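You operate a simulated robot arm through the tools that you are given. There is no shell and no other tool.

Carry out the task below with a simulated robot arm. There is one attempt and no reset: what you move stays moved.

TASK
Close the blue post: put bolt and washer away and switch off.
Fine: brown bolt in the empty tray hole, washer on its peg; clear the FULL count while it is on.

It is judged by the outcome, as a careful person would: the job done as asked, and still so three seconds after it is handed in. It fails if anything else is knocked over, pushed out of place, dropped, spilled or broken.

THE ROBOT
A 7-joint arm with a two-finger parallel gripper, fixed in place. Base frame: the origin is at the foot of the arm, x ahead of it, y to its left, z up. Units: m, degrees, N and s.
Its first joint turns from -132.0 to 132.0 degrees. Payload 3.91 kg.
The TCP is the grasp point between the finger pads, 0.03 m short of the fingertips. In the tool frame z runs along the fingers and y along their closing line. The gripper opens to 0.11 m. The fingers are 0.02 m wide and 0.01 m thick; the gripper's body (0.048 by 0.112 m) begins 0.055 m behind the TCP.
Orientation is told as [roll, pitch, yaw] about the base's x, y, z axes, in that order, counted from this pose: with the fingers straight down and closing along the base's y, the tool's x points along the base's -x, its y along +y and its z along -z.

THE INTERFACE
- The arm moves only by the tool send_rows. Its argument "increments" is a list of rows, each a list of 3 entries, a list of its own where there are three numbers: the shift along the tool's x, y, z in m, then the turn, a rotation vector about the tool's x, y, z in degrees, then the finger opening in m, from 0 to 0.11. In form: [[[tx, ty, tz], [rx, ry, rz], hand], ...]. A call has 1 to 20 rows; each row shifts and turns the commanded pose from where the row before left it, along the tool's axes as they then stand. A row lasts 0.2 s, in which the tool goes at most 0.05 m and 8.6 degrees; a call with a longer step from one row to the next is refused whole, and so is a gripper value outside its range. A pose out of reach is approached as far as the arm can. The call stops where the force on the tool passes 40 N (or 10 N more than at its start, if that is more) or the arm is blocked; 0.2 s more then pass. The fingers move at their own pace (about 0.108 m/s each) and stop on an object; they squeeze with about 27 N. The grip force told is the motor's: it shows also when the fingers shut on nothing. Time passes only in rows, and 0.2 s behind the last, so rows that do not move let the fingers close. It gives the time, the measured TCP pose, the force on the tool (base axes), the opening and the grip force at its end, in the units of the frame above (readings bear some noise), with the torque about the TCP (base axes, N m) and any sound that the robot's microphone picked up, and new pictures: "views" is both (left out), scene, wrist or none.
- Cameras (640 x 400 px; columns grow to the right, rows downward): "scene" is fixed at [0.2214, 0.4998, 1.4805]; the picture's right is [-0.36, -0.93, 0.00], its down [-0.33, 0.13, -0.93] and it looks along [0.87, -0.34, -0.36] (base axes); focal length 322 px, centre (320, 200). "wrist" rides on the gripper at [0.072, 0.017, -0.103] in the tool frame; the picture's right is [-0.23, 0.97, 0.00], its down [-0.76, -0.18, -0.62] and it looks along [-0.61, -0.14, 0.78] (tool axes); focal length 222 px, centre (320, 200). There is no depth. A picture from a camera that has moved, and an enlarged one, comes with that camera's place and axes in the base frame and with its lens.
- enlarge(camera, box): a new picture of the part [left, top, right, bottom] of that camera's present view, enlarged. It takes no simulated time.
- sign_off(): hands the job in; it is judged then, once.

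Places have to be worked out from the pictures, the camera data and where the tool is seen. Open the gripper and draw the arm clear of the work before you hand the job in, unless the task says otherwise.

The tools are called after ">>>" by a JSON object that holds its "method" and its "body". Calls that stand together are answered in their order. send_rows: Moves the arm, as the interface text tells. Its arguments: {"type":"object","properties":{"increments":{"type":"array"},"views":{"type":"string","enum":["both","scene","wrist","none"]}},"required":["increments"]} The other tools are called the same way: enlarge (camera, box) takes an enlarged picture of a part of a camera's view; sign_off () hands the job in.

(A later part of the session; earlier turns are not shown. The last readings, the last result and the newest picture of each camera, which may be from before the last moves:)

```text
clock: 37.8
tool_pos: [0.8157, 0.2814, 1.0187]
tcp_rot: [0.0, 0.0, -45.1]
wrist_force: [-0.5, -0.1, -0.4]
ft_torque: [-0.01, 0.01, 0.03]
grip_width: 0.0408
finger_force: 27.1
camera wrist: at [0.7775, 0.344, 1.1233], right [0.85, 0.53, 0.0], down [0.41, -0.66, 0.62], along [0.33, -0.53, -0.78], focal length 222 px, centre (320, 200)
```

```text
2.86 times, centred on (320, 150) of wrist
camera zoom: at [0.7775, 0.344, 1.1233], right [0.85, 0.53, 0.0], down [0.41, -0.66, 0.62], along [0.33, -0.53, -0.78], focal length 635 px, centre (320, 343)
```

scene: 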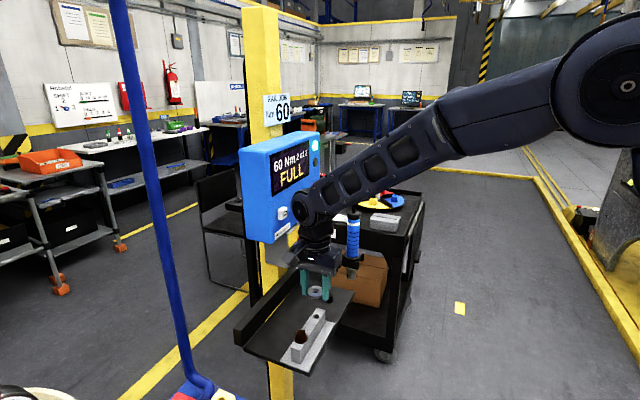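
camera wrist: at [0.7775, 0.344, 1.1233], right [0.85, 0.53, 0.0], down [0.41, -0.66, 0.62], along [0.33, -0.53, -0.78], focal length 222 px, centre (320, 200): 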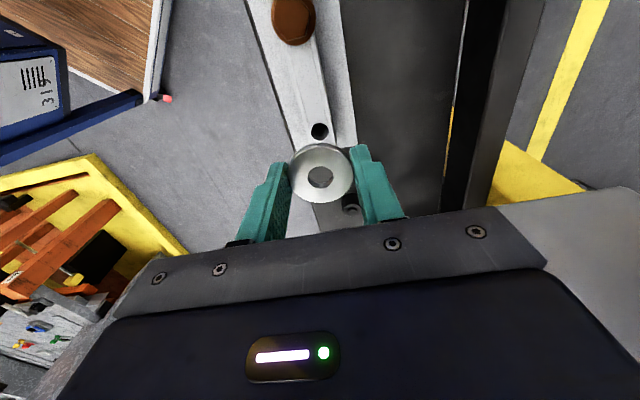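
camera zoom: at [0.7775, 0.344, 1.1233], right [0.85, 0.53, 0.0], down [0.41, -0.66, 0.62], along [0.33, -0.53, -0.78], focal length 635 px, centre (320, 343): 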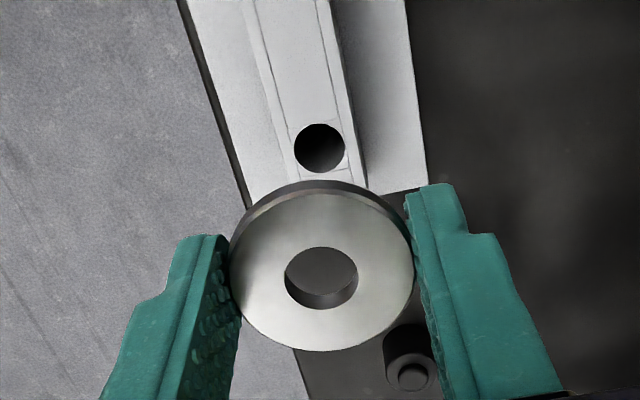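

The washer is level and firmly held. I back off from the panel 30 mm, turn the wrist back to yaw 45°, and slide along to a point in front of the peg.

>>> {"method": "send_rows", "body": {"increments": [[[0, -0.015, -0.008], [0, 0, 0], 0.03], [[0, -0.015, -0.008], [0, 0, 0], 0.03], [[0, 0, 0], [0, 0, -8.18], 0.03], [[0, 0, 0], [0, 0, -8.18], 0.03], [[0, 0, 0], [0, 0, -8.18], 0.03], [[0, 0, 0], [0, 0, -8.18], 0.03], [[0, 0, 0], [0, 0, -8.18], 0.03], [[0, 0, 0], [0, 0, -8.18], 0.03], [[0, 0, 0], [0, 0, -8.18], 0.03], [[0, 0, 0], [0, 0, -8.18], 0.03], [[0, 0, 0], [0, 0, -8.18], 0.03], [[0, 0, 0], [0, 0, -8.18], 0.03], [[0, 0, 0], [0, 0, -8.2], 0.03], [[0, -0.03, 0], [0, 0, 0], 0.03], [[0, -0.03, 0], [0, 0, 0], 0.03], [[0, -0.03, 0], [0, 0, 0], 0.03], [[0, -0.031, 0], [0, 0, 0], 0.03], [[0, 0, 0], [0, 0, 0], 0.03]], "views": "both"}}

>>> {"method": "enlarge", "body": {"camera": "scene", "box": [290, 220, 390, 320]}}

>>> {"method": "enlarge", "body": {"camera": "wrist", "box": [240, 100, 400, 240]}}

```text
clock: 41.6
tool_pos: [0.882, 0.1728, 1.036]
tcp_rot: [-0.1, 0.0, 45.0]
wrist_force: [0.2, -0.5, -0.2]
ft_torque: [0.0, -0.04, -0.02]
grip_width: 0.0407
finger_force: 27.6
camera wrist: at [0.8184, 0.133, 1.1397], right [-0.53, 0.85, 0.0], down [0.66, 0.41, 0.62], along [0.53, 0.33, -0.78], focal length 222 px, centre (320, 200)
```

scene: 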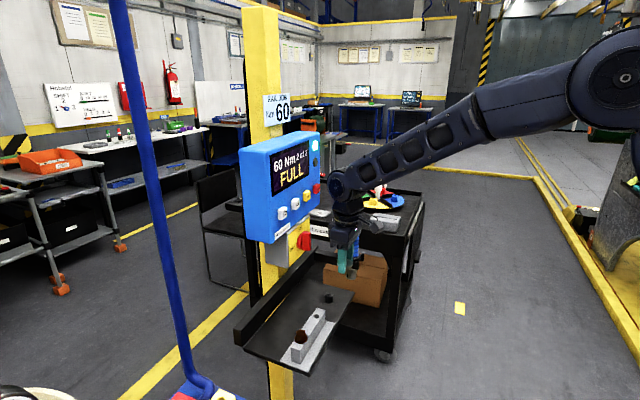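
wrist: 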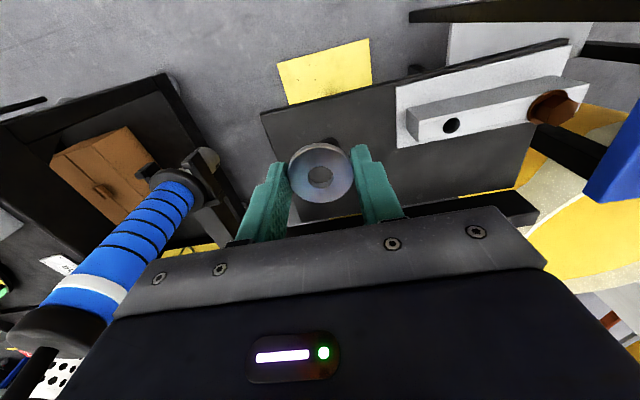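

```text
4.00 times, centred on (340, 270) of scene
camera zoom: at [0.2214, 0.4998, 1.4805], right [-0.36, -0.93, 0.0], down [-0.33, 0.13, -0.93], along [0.87, -0.34, -0.36], focal length 1290 px, centre (240, -80)
```

zoom: 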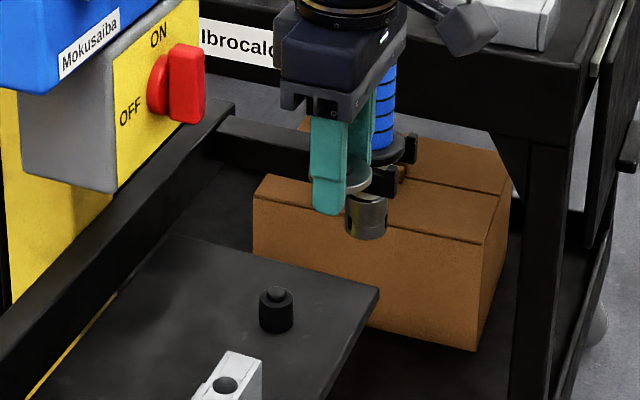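

```text
2.86 times, centred on (320, 170) of wrist
camera zoom: at [0.8184, 0.133, 1.1397], right [-0.53, 0.85, 0.0], down [0.66, 0.41, 0.62], along [0.53, 0.33, -0.78], focal length 635 px, centre (320, 286)
```

zoom: 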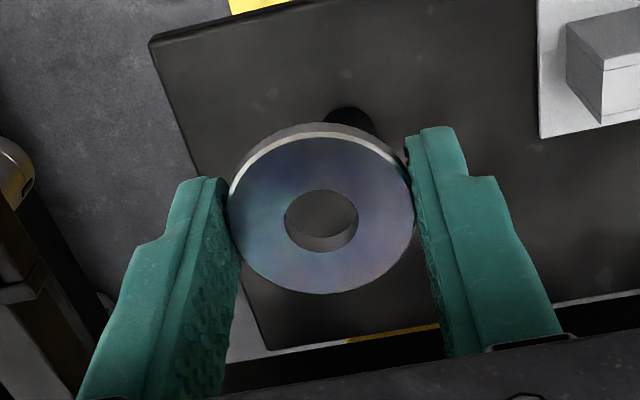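

The peg refines to (0.9118, 0.2054), and the washer centre sits ~1.6 mm ahead of the TCP. I lower in front, then move the washer over the peg with the pin still ~50 mm below, and check both views.

>>> {"method": "send_rows", "body": {"increments": [[[0, 0.0021, 0.025], [0, 0, 0], 0.03], [[0, 0, 0.025], [0, 0, 0], 0.03], [[-0.015, 0, 0], [0, 0, 0], 0.03], [[-0.015, 0, 0], [0, 0, 0], 0.03], [[-0.0137, 0, 0], [0, 0, 0], 0.03], [[0, 0, 0.015], [0, 0, 0], 0.03], [[0, 0, 0], [0, 0, 0], 0.03]], "views": "both"}}

>>> {"method": "enlarge", "body": {"camera": "scene", "box": [290, 180, 390, 320]}}

>>> {"method": "enlarge", "body": {"camera": "scene", "box": [310, 270, 350, 310]}}

>>> {"method": "enlarge", "body": {"camera": "wrist", "box": [270, 130, 370, 220]}}

```text
clock: 43.2
tool_pos: [0.9108, 0.2062, 0.9688]
tcp_rot: [0.0, 0.0, 45.0]
wrist_force: [-0.2, -0.6, -0.1]
ft_torque: [0.03, -0.01, -0.06]
grip_width: 0.0409
finger_force: 27.2
camera wrist: at [0.8488, 0.167, 1.0741], right [-0.53, 0.85, 0.0], down [0.66, 0.41, 0.62], along [0.53, 0.33, -0.78], focal length 222 px, centre (320, 200)
```

scene: 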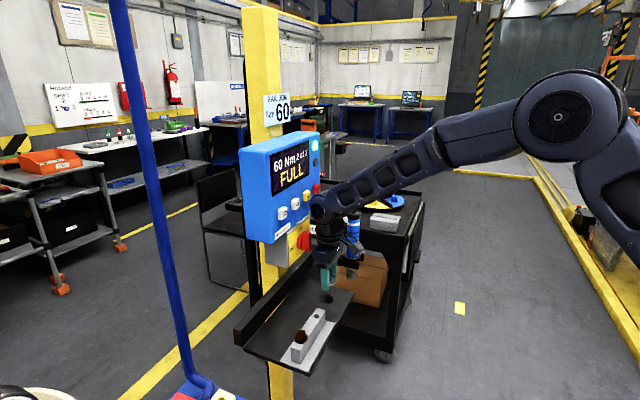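
wrist: 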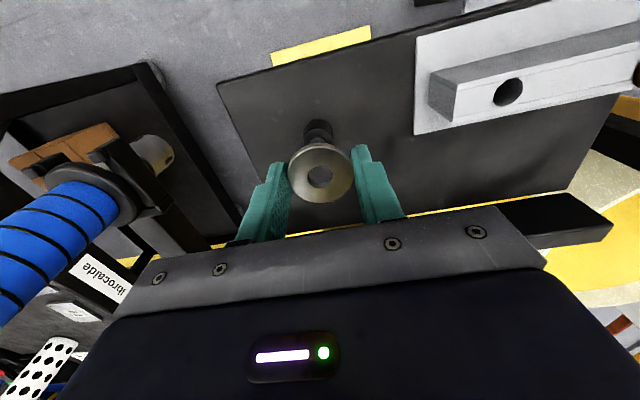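

```text
2.86 times, centred on (340, 250) of scene
camera zoom: at [0.2214, 0.4998, 1.4805], right [-0.36, -0.93, 0.0], down [-0.33, 0.13, -0.93], along [0.87, -0.34, -0.36], focal length 921 px, centre (263, 57)
```

zoom: 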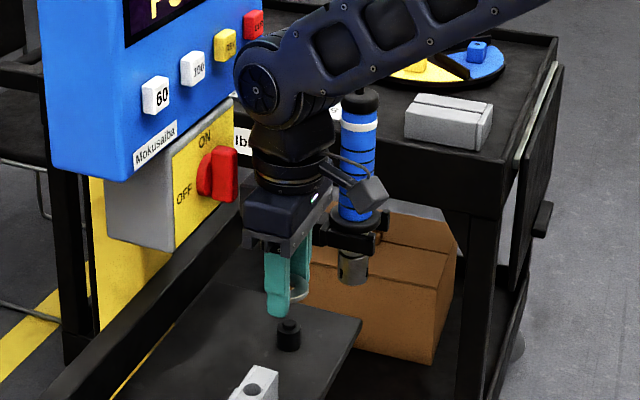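

```text
10.00 times, centred on (330, 290) of scene
camera zoom: at [0.2214, 0.4998, 1.4805], right [-0.36, -0.93, 0.0], down [-0.33, 0.13, -0.93], along [0.87, -0.34, -0.36], focal length 3224 px, centre (220, -700)
```

zoom: 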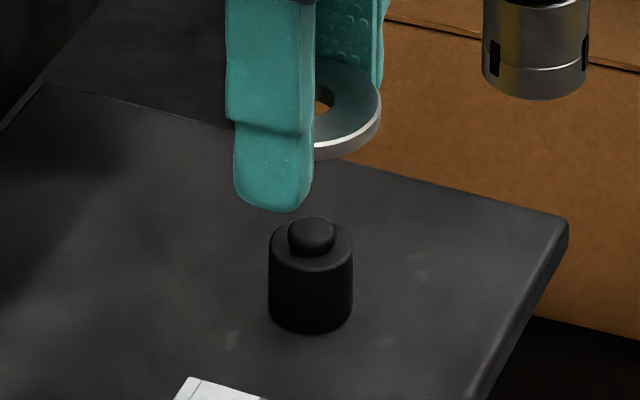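

```text
4.44 times, centred on (320, 175) of wrist
camera zoom: at [0.8488, 0.167, 1.0741], right [-0.53, 0.85, 0.0], down [0.66, 0.41, 0.62], along [0.53, 0.33, -0.78], focal length 987 px, centre (320, 311)
```

zoom: 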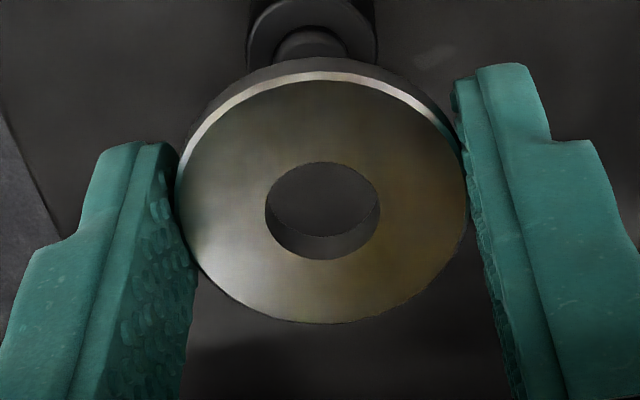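

Views suggest the washer should shift ~1.7 mm back (tool +x) and ~1.2 mm toward tool −y. I apply this and lower 30 mm, to just above the pin.

>>> {"method": "send_rows", "body": {"increments": [[[0.0017, -0.0012, 0.01], [0, 0, 0], 0.03], [[0, 0, 0.01], [0, 0, 0], 0.03], [[0, 0, 0.01], [0, 0, 0], 0.03], [[0, 0, 0], [0, 0, 0], 0.03]], "views": "none"}}

>>> {"method": "enlarge", "body": {"camera": "scene", "box": [315, 280, 345, 310]}}

>>> {"method": "enlarge", "body": {"camera": "wrist", "box": [270, 130, 370, 220]}}

```text
clock: 44.2
tool_pos: [0.9107, 0.2051, 0.9385]
tcp_rot: [0.0, 0.0, 44.9]
wrist_force: [-0.2, -0.7, -0.8]
ft_torque: [-0.01, -0.02, -0.01]
grip_width: 0.0408
finger_force: 26.9
```

```text
13.33 times, centred on (330, 295) of scene
camera zoom: at [0.2214, 0.4998, 1.4805], right [-0.36, -0.93, 0.0], down [-0.33, 0.13, -0.93], along [0.87, -0.34, -0.36], focal length 4299 px, centre (187, -1067)
```

zoom: 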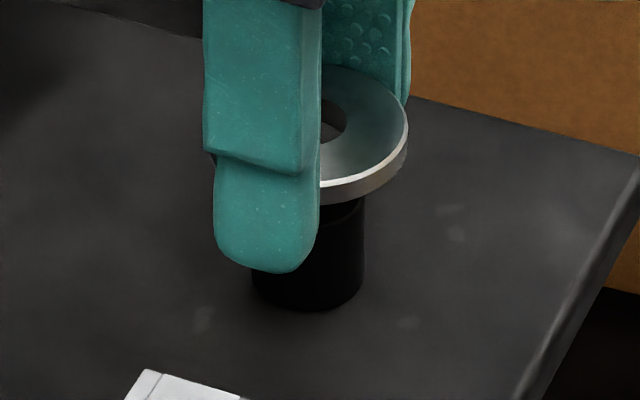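

```text
4.44 times, centred on (320, 175) of wrist
camera zoom: at [0.8479, 0.1653, 1.0439], right [-0.53, 0.85, 0.0], down [0.66, 0.41, 0.62], along [0.53, 0.33, -0.78], focal length 987 px, centre (320, 311)
```

zoom: 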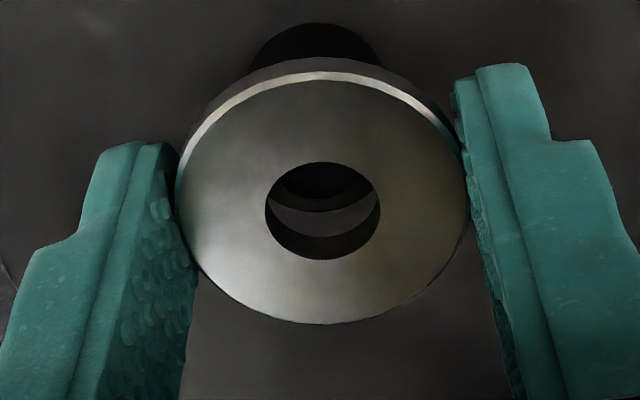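

>>> {"method": "enlarge", "body": {"camera": "wrist", "box": [300, 130, 340, 170]}}

>>> {"method": "enlarge", "body": {"camera": "wrist", "box": [320, 160, 322, 162]}}

>>> {"method": "enlarge", "body": {"camera": "scene", "box": [322, 285, 342, 305]}}

```text
10.00 times, centred on (320, 150) of wrist
camera zoom: at [0.8479, 0.1653, 1.0439], right [-0.53, 0.85, 0.0], down [0.66, 0.41, 0.62], along [0.53, 0.33, -0.78], focal length 2221 px, centre (320, 700)
```

zoom: 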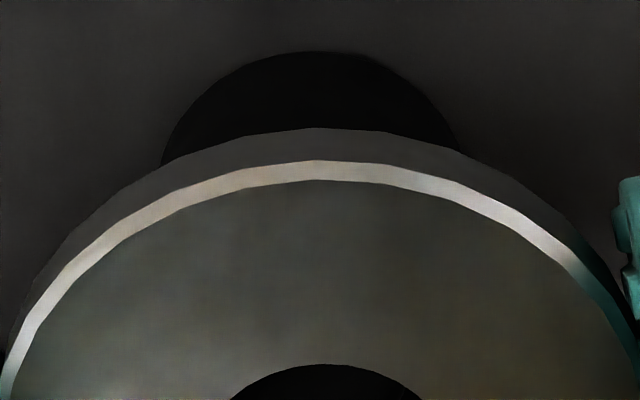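

```text
16.00 times, centred on (321, 161) of wrist
camera zoom: at [0.8479, 0.1653, 1.0439], right [-0.53, 0.85, 0.0], down [0.66, 0.41, 0.62], along [0.53, 0.33, -0.78], focal length 3554 px, centre (304, 824)
```

zoom: 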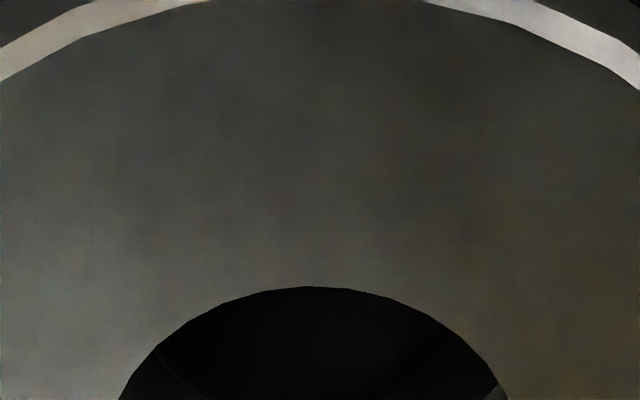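

```text
16.00 times, centred on (332, 295) of scene
camera zoom: at [0.2214, 0.4998, 1.4805], right [-0.36, -0.93, 0.0], down [-0.33, 0.13, -0.93], along [0.87, -0.34, -0.36], focal length 5159 px, centre (128, -1320)
```

zoom: 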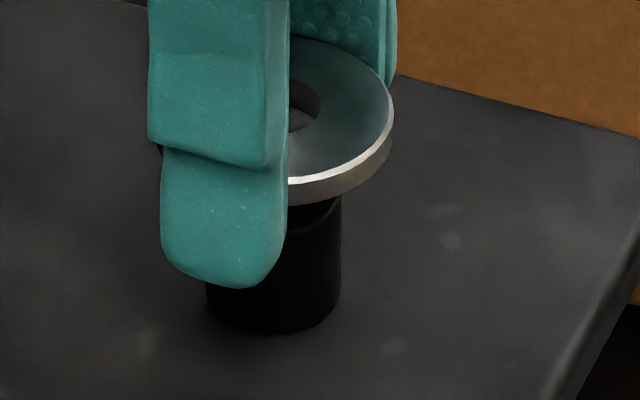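

>>> {"method": "enlarge", "body": {"camera": "wrist", "box": [300, 162, 340, 192]}}

```text
13.33 times, centred on (320, 177) of wrist
camera zoom: at [0.8479, 0.1653, 1.0439], right [-0.53, 0.85, 0.0], down [0.66, 0.41, 0.62], along [0.53, 0.33, -0.78], focal length 2962 px, centre (320, 507)
```

zoom: 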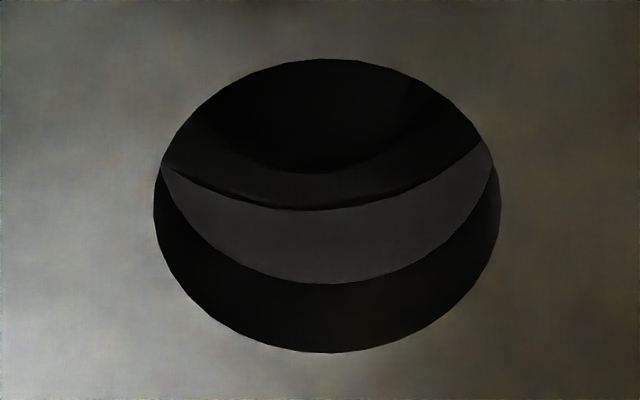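

Looking through the washer hole I can see the peg's shoulder and pin edges: the peg is ~1 mm toward tool −y. I nudge by that and re-check before lowering.

>>> {"method": "send_rows", "body": {"increments": [[[-0.0003, -0.0012, 0], [0, 0, 0], 0.03], [[0, 0, 0], [0, 0, 0], 0.03]], "views": "none"}}

>>> {"method": "enlarge", "body": {"camera": "wrist", "box": [300, 162, 340, 192]}}

>>> {"method": "enlarge", "body": {"camera": "scene", "box": [322, 285, 342, 305]}}

```text
clock: 44.8
tool_pos: [0.9125, 0.2031, 0.9382]
tcp_rot: [0.0, 0.0, 45.0]
wrist_force: [0.3, 0.2, 0.0]
ft_torque: [0.01, -0.04, -0.01]
grip_width: 0.0406
finger_force: 27.2
```

```text
13.33 times, centred on (320, 177) of wrist
camera zoom: at [0.8492, 0.1649, 1.0444], right [-0.53, 0.85, 0.0], down [0.66, 0.41, 0.62], along [0.53, 0.33, -0.78], focal length 2962 px, centre (320, 507)
```

zoom: 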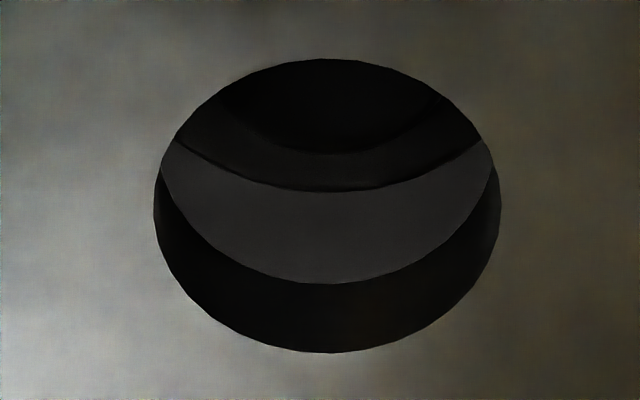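

```text
16.00 times, centred on (332, 295) of scene
camera zoom: at [0.2214, 0.4998, 1.4805], right [-0.36, -0.93, 0.0], down [-0.33, 0.13, -0.93], along [0.87, -0.34, -0.36], focal length 5159 px, centre (128, -1320)
```

zoom: 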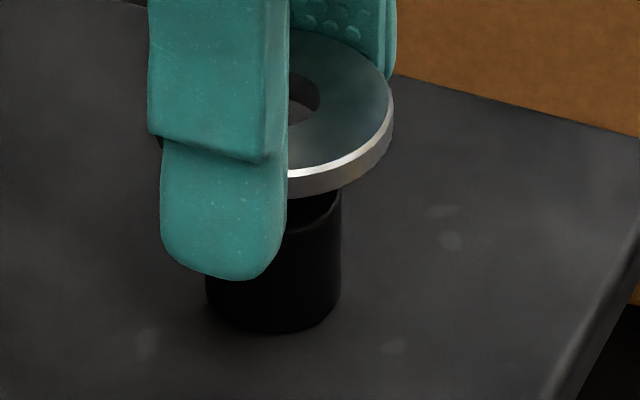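

Concentric in the cross direction now, and within ~0.5 mm in the other. I lower slowly toward the pin, watching force.

>>> {"method": "send_rows", "body": {"increments": [[[0, 0, 0.004], [0, 0, 0], 0.03], [[0, 0, 0.004], [0, 0, 0], 0.03], [[0, 0, 0.002], [0, 0, 0], 0.03], [[0, 0, 0], [0, 0, 0], 0.03]], "views": "none"}}

>>> {"method": "enlarge", "body": {"camera": "wrist", "box": [300, 162, 340, 192]}}

>>> {"method": "enlarge", "body": {"camera": "scene", "box": [322, 285, 342, 305]}}

```text
clock: 45.8
tool_pos: [0.9111, 0.2037, 0.9292]
tcp_rot: [0.0, 0.0, 45.0]
wrist_force: [-0.8, 0.3, 0.0]
ft_torque: [0.01, 0.02, -0.02]
grip_width: 0.0409
finger_force: 27.4
```

```text
13.33 times, centred on (320, 177) of wrist
camera zoom: at [0.8492, 0.1644, 1.0339], right [-0.53, 0.85, 0.0], down [0.66, 0.41, 0.62], along [0.53, 0.33, -0.78], focal length 2962 px, centre (320, 507)
```

zoom: 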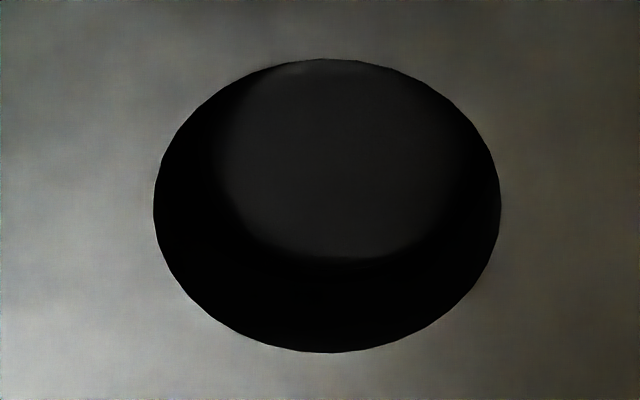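

```text
16.00 times, centred on (332, 295) of scene
camera zoom: at [0.2214, 0.4998, 1.4805], right [-0.36, -0.93, 0.0], down [-0.33, 0.13, -0.93], along [0.87, -0.34, -0.36], focal length 5159 px, centre (128, -1320)
```

zoom: 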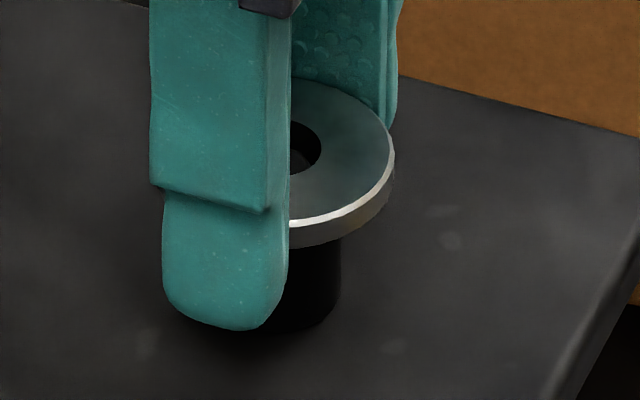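

Now the pin's top is visible through the hole, slightly toward tool +y (~0.7 mm). I nudge and lower 3 mm so the rounded pin enters the hole.

>>> {"method": "send_rows", "body": {"increments": [[[0.0004, 0.0007, 0], [0, 0, 0], 0.03], [[0, 0, 0.002], [0, 0, 0], 0.03], [[0, 0, 0.0015], [0, 0, 0], 0.03], [[0, 0, 0], [0, 0, 0], 0.03]], "views": "none"}}

>>> {"method": "enlarge", "body": {"camera": "wrist", "box": [300, 162, 340, 192]}}

>>> {"method": "enlarge", "body": {"camera": "scene", "box": [322, 285, 342, 305]}}

```text
clock: 46.8
tool_pos: [0.9122, 0.2044, 0.9273]
tcp_rot: [0.0, -0.1, 45.0]
wrist_force: [-0.7, -0.4, 15.1]
ft_torque: [0.06, 0.07, 0.0]
grip_width: 0.0408
finger_force: 27.7
```

```text
13.33 times, centred on (320, 177) of wrist
camera zoom: at [0.8484, 0.1647, 1.0314], right [-0.53, 0.85, 0.0], down [0.66, 0.41, 0.62], along [0.53, 0.33, -0.78], focal length 2962 px, centre (320, 507)
```

zoom: 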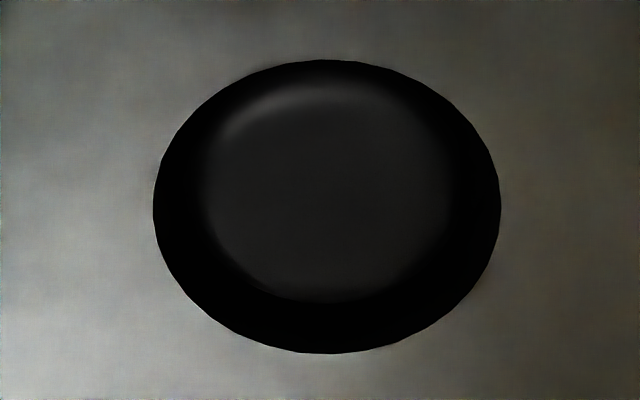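

```text
16.00 times, centred on (332, 295) of scene
camera zoom: at [0.2214, 0.4998, 1.4805], right [-0.36, -0.93, 0.0], down [-0.33, 0.13, -0.93], along [0.87, -0.34, -0.36], focal length 5159 px, centre (128, -1320)
```

zoom: 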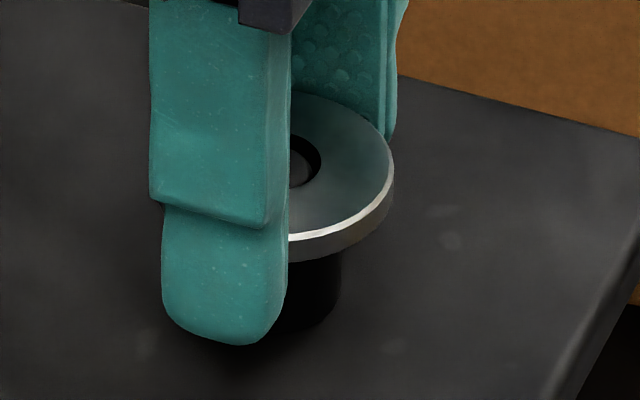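

The pin is inside the hole and concentric, and a 15 N upward reaction shows the washer has seated on the shoulder. I relieve the press slightly and open the fingers.

>>> {"method": "send_rows", "body": {"increments": [[[0, 0, -0.0008], [0, 0, 0], 0.03], [[0, 0, 0], [0, 0, 0], 0.042], [[0, 0, 0], [0, 0, 0], 0.05], [[0, 0, 0], [0, 0, 0], 0.06], [[0, 0, 0], [0, 0, 0], 0.06]], "views": "none"}}

>>> {"method": "enlarge", "body": {"camera": "wrist", "box": [270, 130, 370, 220]}}

>>> {"method": "enlarge", "body": {"camera": "scene", "box": [315, 275, 350, 310]}}

```text
clock: 48.0
tool_pos: [0.9108, 0.2046, 0.9259]
tcp_rot: [0.1, 0.0, 45.0]
wrist_force: [-0.3, 0.6, -0.3]
ft_torque: [-0.05, 0.03, 0.0]
grip_width: 0.0601
finger_force: 0.0
```

```text
4.44 times, centred on (320, 175) of wrist
camera zoom: at [0.8482, 0.1644, 1.0308], right [-0.53, 0.85, 0.0], down [0.66, 0.41, 0.62], along [0.53, 0.33, -0.78], focal length 987 px, centre (320, 311)
```

zoom: 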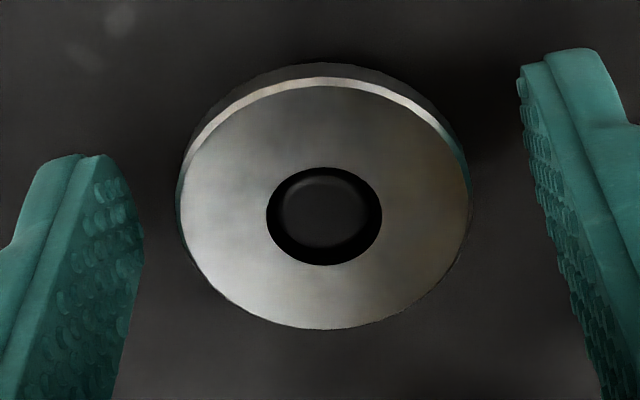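

```text
11.43 times, centred on (332, 292) of scene
camera zoom: at [0.2214, 0.4998, 1.4805], right [-0.36, -0.93, 0.0], down [-0.33, 0.13, -0.93], along [0.87, -0.34, -0.36], focal length 3685 px, centre (177, -857)
```

zoom: 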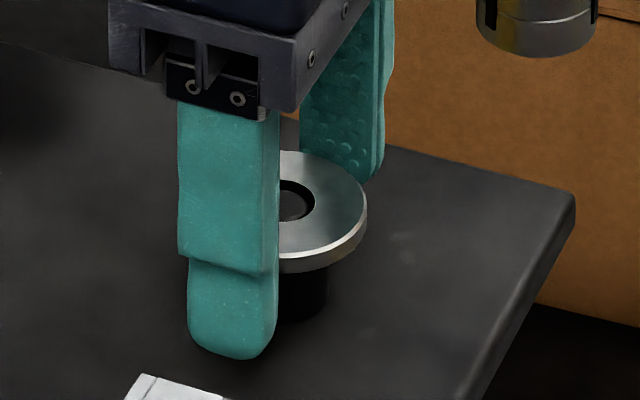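

The washer rests on the peg with the pin through its hole. I lift straight up, back away from the panel, and check both placements.

>>> {"method": "send_rows", "body": {"increments": [[[0, 0, -0.01], [0, 0, 0], 0.06], [[0, 0, -0.02], [0, 0, 0], 0.06], [[0, 0, -0.03], [0, 0, 0], 0.06], [[0, 0, -0.03], [0, 0, 0], 0.06], [[0.03, 0, -0.01], [0, 0, 0], 0.06], [[0.04, 0, 0], [0, 0, 0], 0.05], [[0.04, 0, 0], [0, 0, 0], 0.04], [[0.04, 0, 0], [0, 0, 0], 0.03], [[0, 0, 0], [0, 0, 0], 0.02]], "views": "both"}}

>>> {"method": "enlarge", "body": {"camera": "scene", "box": [270, 260, 360, 350]}}

>>> {"method": "enlarge", "body": {"camera": "scene", "box": [315, 275, 350, 310]}}

>>> {"method": "enlarge", "body": {"camera": "wrist", "box": [230, 80, 400, 220]}}

```text
clock: 50.0
tool_pos: [0.8042, 0.097, 1.0274]
tcp_rot: [0.0, 0.0, 45.0]
wrist_force: [0.2, -0.3, 0.4]
ft_torque: [-0.01, 0.0, -0.02]
grip_width: 0.0201
finger_force: 0.1
camera wrist: at [0.7421, 0.0582, 1.1313], right [-0.53, 0.85, 0.0], down [0.66, 0.41, 0.62], along [0.53, 0.33, -0.78], focal length 222 px, centre (320, 200)
```

scene: 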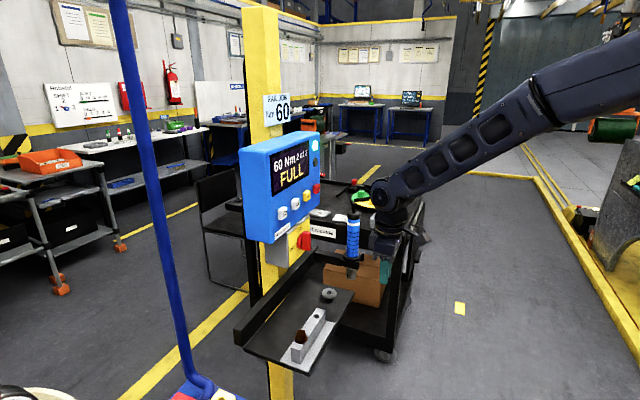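
wrist: 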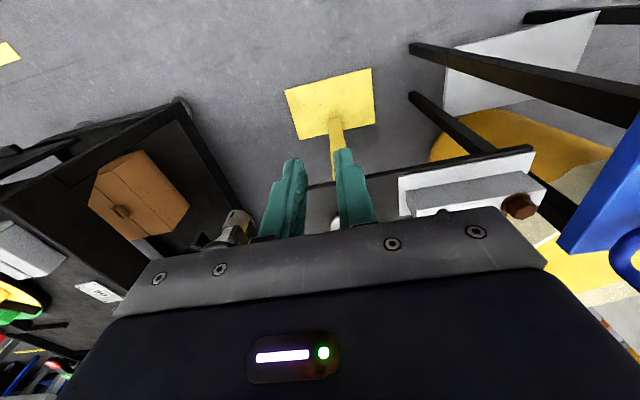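

```text
4.44 times, centred on (315, 305) of scene
camera zoom: at [0.2214, 0.4998, 1.4805], right [-0.36, -0.93, 0.0], down [-0.33, 0.13, -0.93], along [0.87, -0.34, -0.36], focal length 1433 px, centre (342, -267)
```

zoom: 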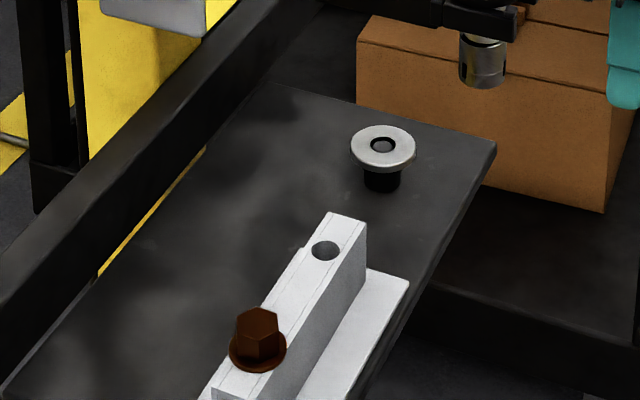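

```text
11.43 times, centred on (332, 292) of scene
camera zoom: at [0.2214, 0.4998, 1.4805], right [-0.36, -0.93, 0.0], down [-0.33, 0.13, -0.93], along [0.87, -0.34, -0.36], focal length 3685 px, centre (177, -857)
```

zoom: 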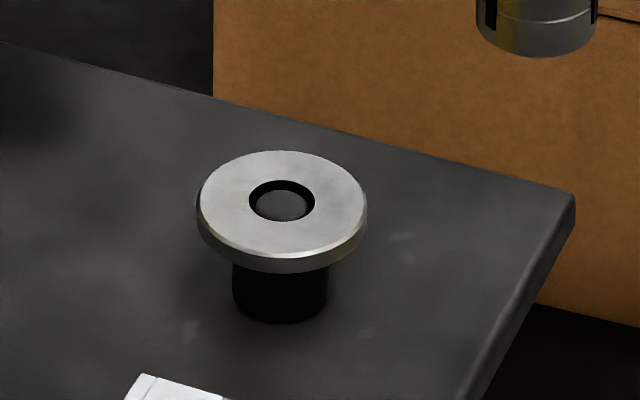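

```text
2.86 times, centred on (315, 150) of wrist
camera zoom: at [0.7421, 0.0582, 1.1313], right [-0.53, 0.85, 0.0], down [0.66, 0.41, 0.62], along [0.53, 0.33, -0.78], focal length 635 px, centre (334, 343)
```

zoom: 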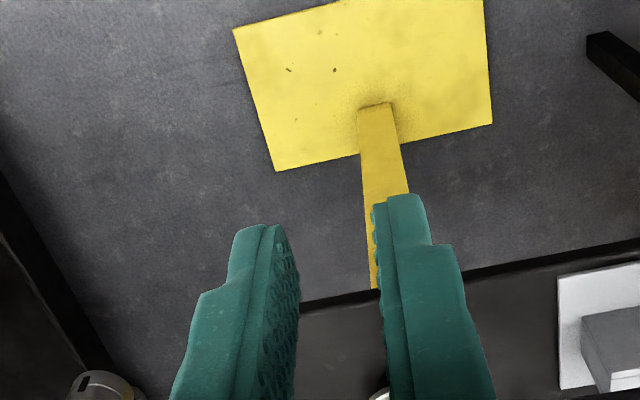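

Bolt sits in the formerly empty hole with its flange seated, and the washer is on its peg. Next is CLR: I raise to panel height, close the fingers, and pitch the tool to point horizontally at the panel, staying well back.

>>> {"method": "send_rows", "body": {"increments": [[[0.01, 0, -0.0425], [0, 0, 0], 0.01], [[0.01, 0, -0.0425], [0, 0, 0], 0.0], [[0.01, 0, -0.0425], [0, 0, 0], 0.0], [[0.01, 0, -0.0425], [0, 0, 0], 0.0], [[0, 0, 0], [0, -8.2, 0], 0.0], [[0, 0, 0], [0, -8.2, 0], 0.0], [[0, 0, 0], [0, -8.2, 0], 0.0], [[0, 0, 0], [0, -8.2, 0], 0.0], [[0, 0, 0], [0, -8.2, 0], 0.0], [[0, 0, 0], [0, -8.2, 0], 0.0], [[0, 0, 0], [0, -8.2, 0], 0.0], [[0, 0, 0], [0, -8.2, 0], 0.0], [[0, 0, 0], [0, -8.2, 0], 0.0], [[0, 0, 0], [0, -8.2, 0], 0.0], [[0, 0, 0], [0, -8.0, 0], 0.0], [[0, 0, 0], [0, 0, 0], 0.0]], "views": "both"}}

```text
clock: 53.4
tool_pos: [0.7761, 0.0692, 1.196]
tcp_rot: [-164.6, -89.9, -150.4]
wrist_force: [-0.1, -0.6, 0.6]
ft_torque: [0.01, 0.0, 0.05]
grip_width: 0.0
finger_force: 27.4
camera wrist: at [0.6916, 0.0076, 1.125], right [-0.69, 0.69, 0.23], down [-0.32, -0.57, 0.76], along [0.65, 0.45, 0.61], focal length 222 px, centre (320, 200)
```

scene: 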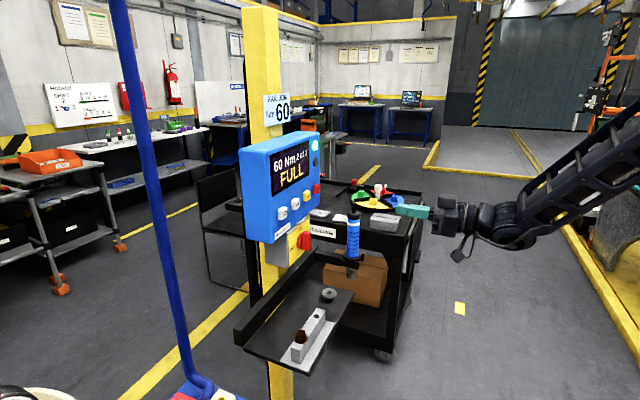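
wrist: 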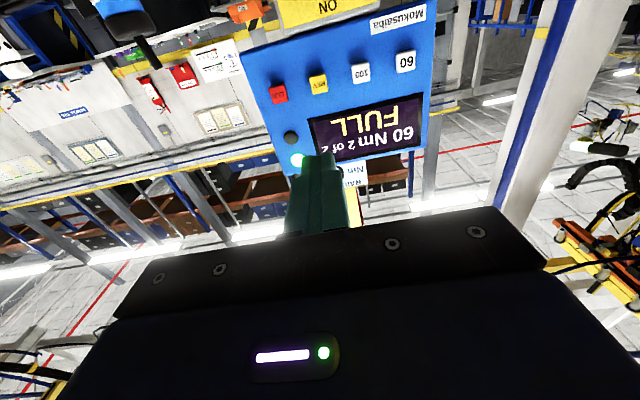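

The fingers now point at the panel. I zoom on the CLR button in both cameras to triangulate it precisely.

>>> {"method": "enlarge", "body": {"camera": "wrist", "box": [230, 50, 430, 180]}}

>>> {"method": "enlarge", "body": {"camera": "wrist", "box": [260, 70, 340, 120]}}

>>> {"method": "enlarge", "body": {"camera": "scene", "box": [270, 170, 330, 230]}}

>>> {"method": "enlarge", "body": {"camera": "scene", "box": [285, 215, 325, 255]}}

```text
3.08 times, centred on (330, 115) of wrist
camera zoom: at [0.6916, 0.0076, 1.125], right [-0.69, 0.69, 0.23], down [-0.32, -0.57, 0.76], along [0.65, 0.45, 0.61], focal length 684 px, centre (289, 462)
```

zoom: 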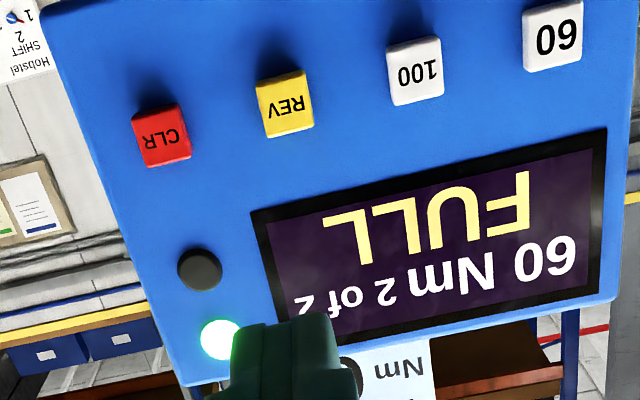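

```text
8.00 times, centred on (300, 95) of wrist
camera zoom: at [0.6916, 0.0076, 1.125], right [-0.69, 0.69, 0.23], down [-0.32, -0.57, 0.76], along [0.65, 0.45, 0.61], focal length 1777 px, centre (480, 1040)
```

zoom: 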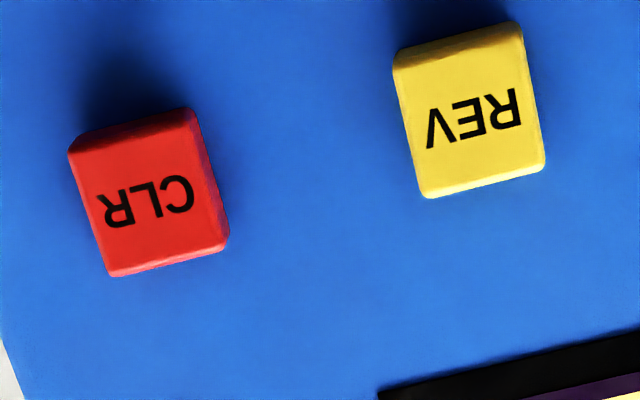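

```text
6.67 times, centred on (300, 200) of scene
camera zoom: at [0.2214, 0.4998, 1.4805], right [-0.36, -0.93, 0.0], down [-0.33, 0.13, -0.93], along [0.87, -0.34, -0.36], focal length 2149 px, centre (453, 200)
```

zoom: 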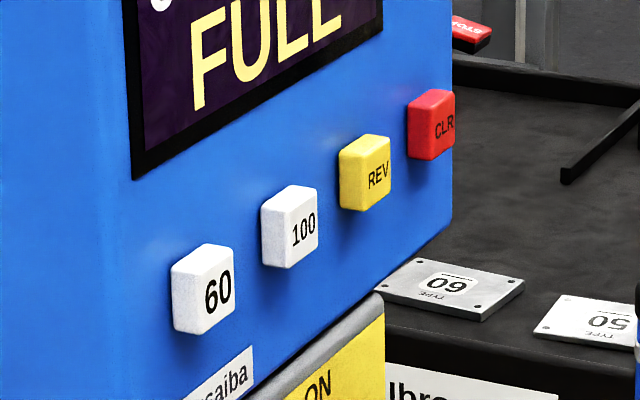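

```text
10.00 times, centred on (305, 235) of scene
camera zoom: at [0.2214, 0.4998, 1.4805], right [-0.36, -0.93, 0.0], down [-0.33, 0.13, -0.93], along [0.87, -0.34, -0.36], focal length 3224 px, centre (470, -150)
```

zoom: 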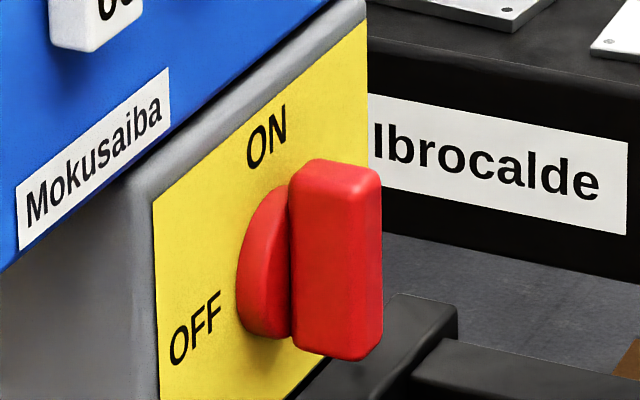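

CLR's face centre triangulates to (0.998, 0.203, 1.195). I line up laterally (62 mm along the panel) and advance to ~15 mm short of the button.

>>> {"method": "send_rows", "body": {"increments": [[[0.0005, -0.0205, 0], [0, 0, 0], 0.0], [[0.0005, -0.0206, 0], [0, 0, 0], 0.0], [[0.0005, -0.0206, 0], [0, 0, 0], 0.0], [[0, 0, 0.042], [0, 0, 0], 0.0], [[0, 0, 0.042], [0, 0, 0], 0.0], [[0, 0, 0.042], [0, 0, 0], 0.0], [[0, 0, 0.04], [0, 0, 0], 0.0], [[0, 0, 0.03], [0, 0, 0], 0.0], [[0, 0, 0.01], [0, 0, 0], 0.0], [[0, 0, 0], [0, 0, 0], 0.0]], "views": "both"}}

>>> {"method": "enlarge", "body": {"camera": "scene", "box": [270, 150, 390, 270]}}

>>> {"method": "enlarge", "body": {"camera": "wrist", "box": [240, 80, 400, 210]}}

```text
clock: 55.6
tool_pos: [0.9624, 0.1715, 1.1963]
tcp_rot: [6.5, -89.9, 38.5]
wrist_force: [-0.6, 0.6, 0.0]
ft_torque: [0.02, -0.01, 0.0]
grip_width: 0.0
finger_force: 27.0
camera wrist: at [0.8795, 0.1105, 1.1239], right [-0.69, 0.69, 0.23], down [-0.31, -0.57, 0.76], along [0.65, 0.45, 0.61], focal length 222 px, centre (320, 200)
```

scene: 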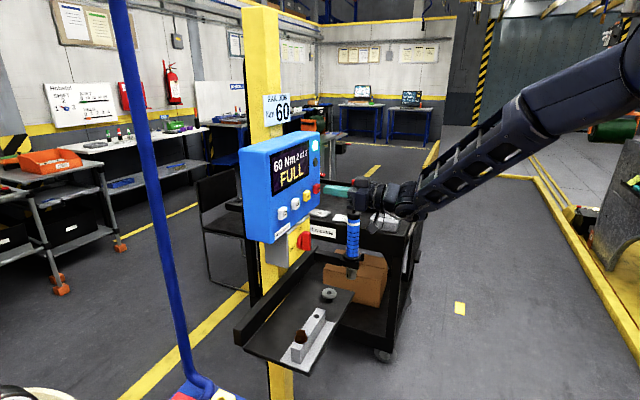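
wrist: 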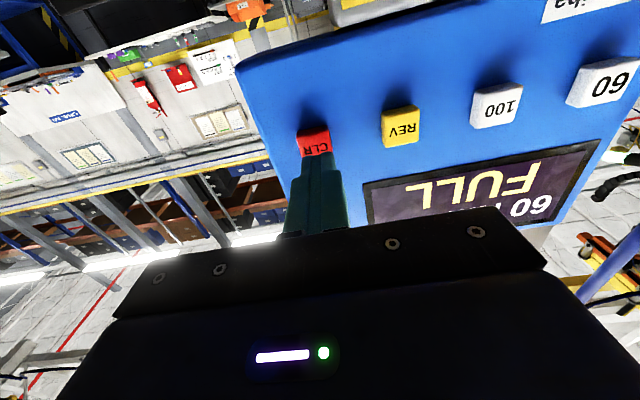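

```text
3.33 times, centred on (330, 210) of scene
camera zoom: at [0.2214, 0.4998, 1.4805], right [-0.36, -0.93, 0.0], down [-0.33, 0.13, -0.93], along [0.87, -0.34, -0.36], focal length 1075 px, centre (287, 167)
```

zoom: 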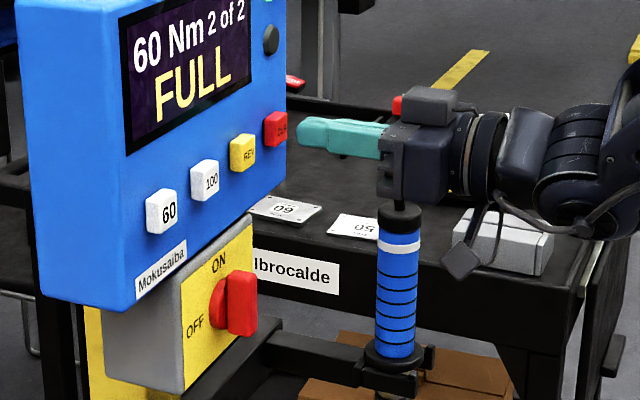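

```text
3.08 times, centred on (320, 145) of wrist
camera zoom: at [0.8795, 0.1105, 1.1239], right [-0.69, 0.69, 0.23], down [-0.31, -0.57, 0.76], along [0.65, 0.45, 0.61], focal length 684 px, centre (320, 369)
```

zoom: 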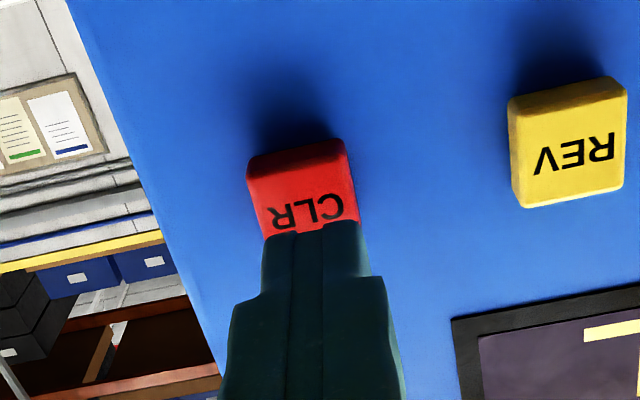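

Fingertip is lined up with CLR, ~16 mm away, and clear of the wrench. I press in slowly.

>>> {"method": "send_rows", "body": {"increments": [[[0, -0.001, 0.008], [0, 0, 0], 0.0], [[0, 0, 0.005], [0, 0, 0], 0.0], [[0, 0, 0.003], [0, 0, 0], 0.0], [[0, 0, 0.002], [0, 0, 0], 0.0], [[0, 0, 0.002], [0, 0, 0], 0.0], [[0, 0, 0], [0, 0, 0], 0.0]], "views": "scene"}}

>>> {"method": "enlarge", "body": {"camera": "scene", "box": [240, 130, 360, 230]}}

```text
clock: 57.0
tool_pos: [0.9796, 0.1841, 1.1962]
tcp_rot: [-117.2, -90.0, 162.2]
wrist_force: [-1.4, -1.6, 1.3]
ft_torque: [0.01, -0.06, -0.01]
grip_width: 0.0002
finger_force: 26.9
```

scene: 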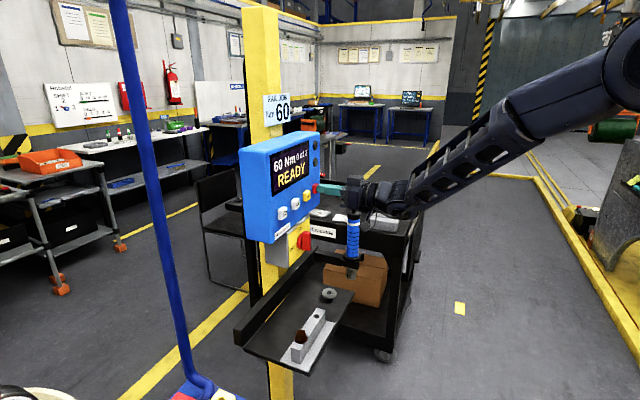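

```text
4.00 times, centred on (300, 180) of scene
camera zoom: at [0.2214, 0.4998, 1.4805], right [-0.36, -0.93, 0.0], down [-0.33, 0.13, -0.93], along [0.87, -0.34, -0.36], focal length 1290 px, centre (400, 280)
```

zoom: 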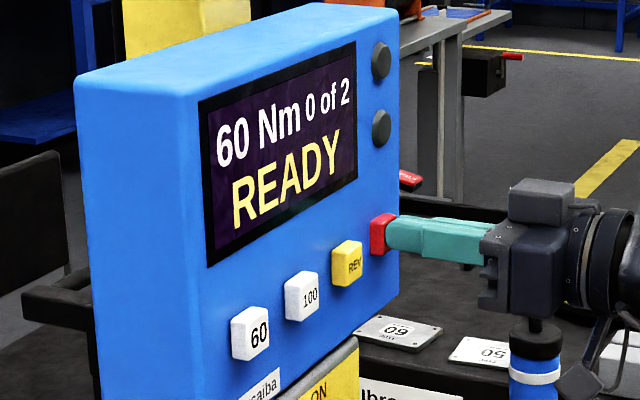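

The display now reads "60 Nm 0 of 2 READY" — the FULL count is cleared. I retract straight back and locate the rotary switch.

>>> {"method": "send_rows", "body": {"increments": [[[0, 0, -0.01], [0, 0, 0], 0.0], [[0, 0, -0.03], [0, 0, 0], 0.0], [[0, 0, -0.04], [0, 0, 0], 0.0], [[0, 0, -0.04], [0, 0, 0], 0.02], [[0, 0, -0.03], [0, 0, 0], 0.04], [[0.03, 0.03, 0], [0, 0, 0], 0.05], [[0.03, 0.03, 0], [0, 0, 0], 0.05], [[0.03, 0.03, 0], [0, 0, 0], 0.05], [[0.02, 0.01, 0], [0, 0, 0], 0.05], [[0, 0, 0], [0, 0, 0], 0.05]], "views": "both"}}

>>> {"method": "enlarge", "body": {"camera": "wrist", "box": [240, 60, 400, 210]}}

>>> {"method": "enlarge", "body": {"camera": "scene", "box": [240, 130, 400, 280]}}

```text
clock: 59.2
tool_pos: [0.8038, 0.1488, 1.0858]
tcp_rot: [13.8, -90.1, 31.2]
wrist_force: [-0.4, -0.3, -0.2]
ft_torque: [0.01, -0.02, -0.02]
grip_width: 0.05
finger_force: 0.0
camera wrist: at [0.7199, 0.0875, 1.0152], right [-0.69, 0.69, 0.23], down [-0.31, -0.57, 0.76], along [0.65, 0.45, 0.61], focal length 222 px, centre (320, 200)
```

scene: 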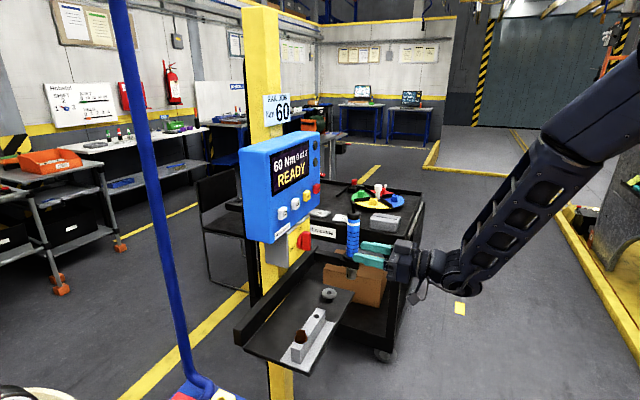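
wrist: 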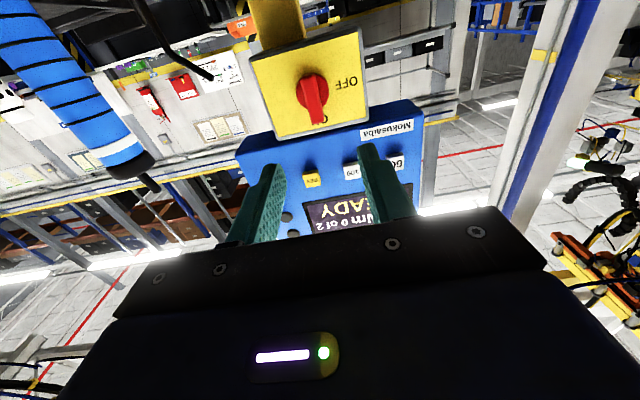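

```text
2.67 times, centred on (320, 135) of wrist
camera zoom: at [0.7199, 0.0875, 1.0152], right [-0.69, 0.69, 0.23], down [-0.31, -0.57, 0.76], along [0.65, 0.45, 0.61], focal length 592 px, centre (320, 373)
```

zoom: 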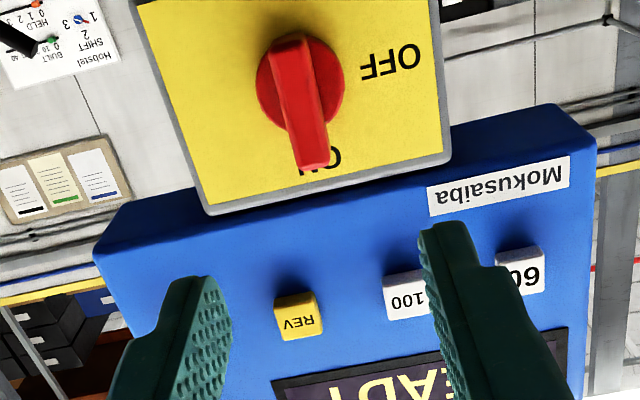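

```text
2.67 times, centred on (320, 205) of scene
camera zoom: at [0.2214, 0.4998, 1.4805], right [-0.36, -0.93, 0.0], down [-0.33, 0.13, -0.93], along [0.87, -0.34, -0.36], focal length 860 px, centre (320, 187)
```

zoom: 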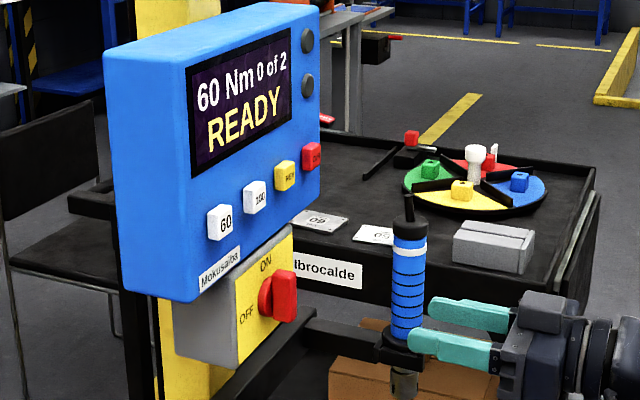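

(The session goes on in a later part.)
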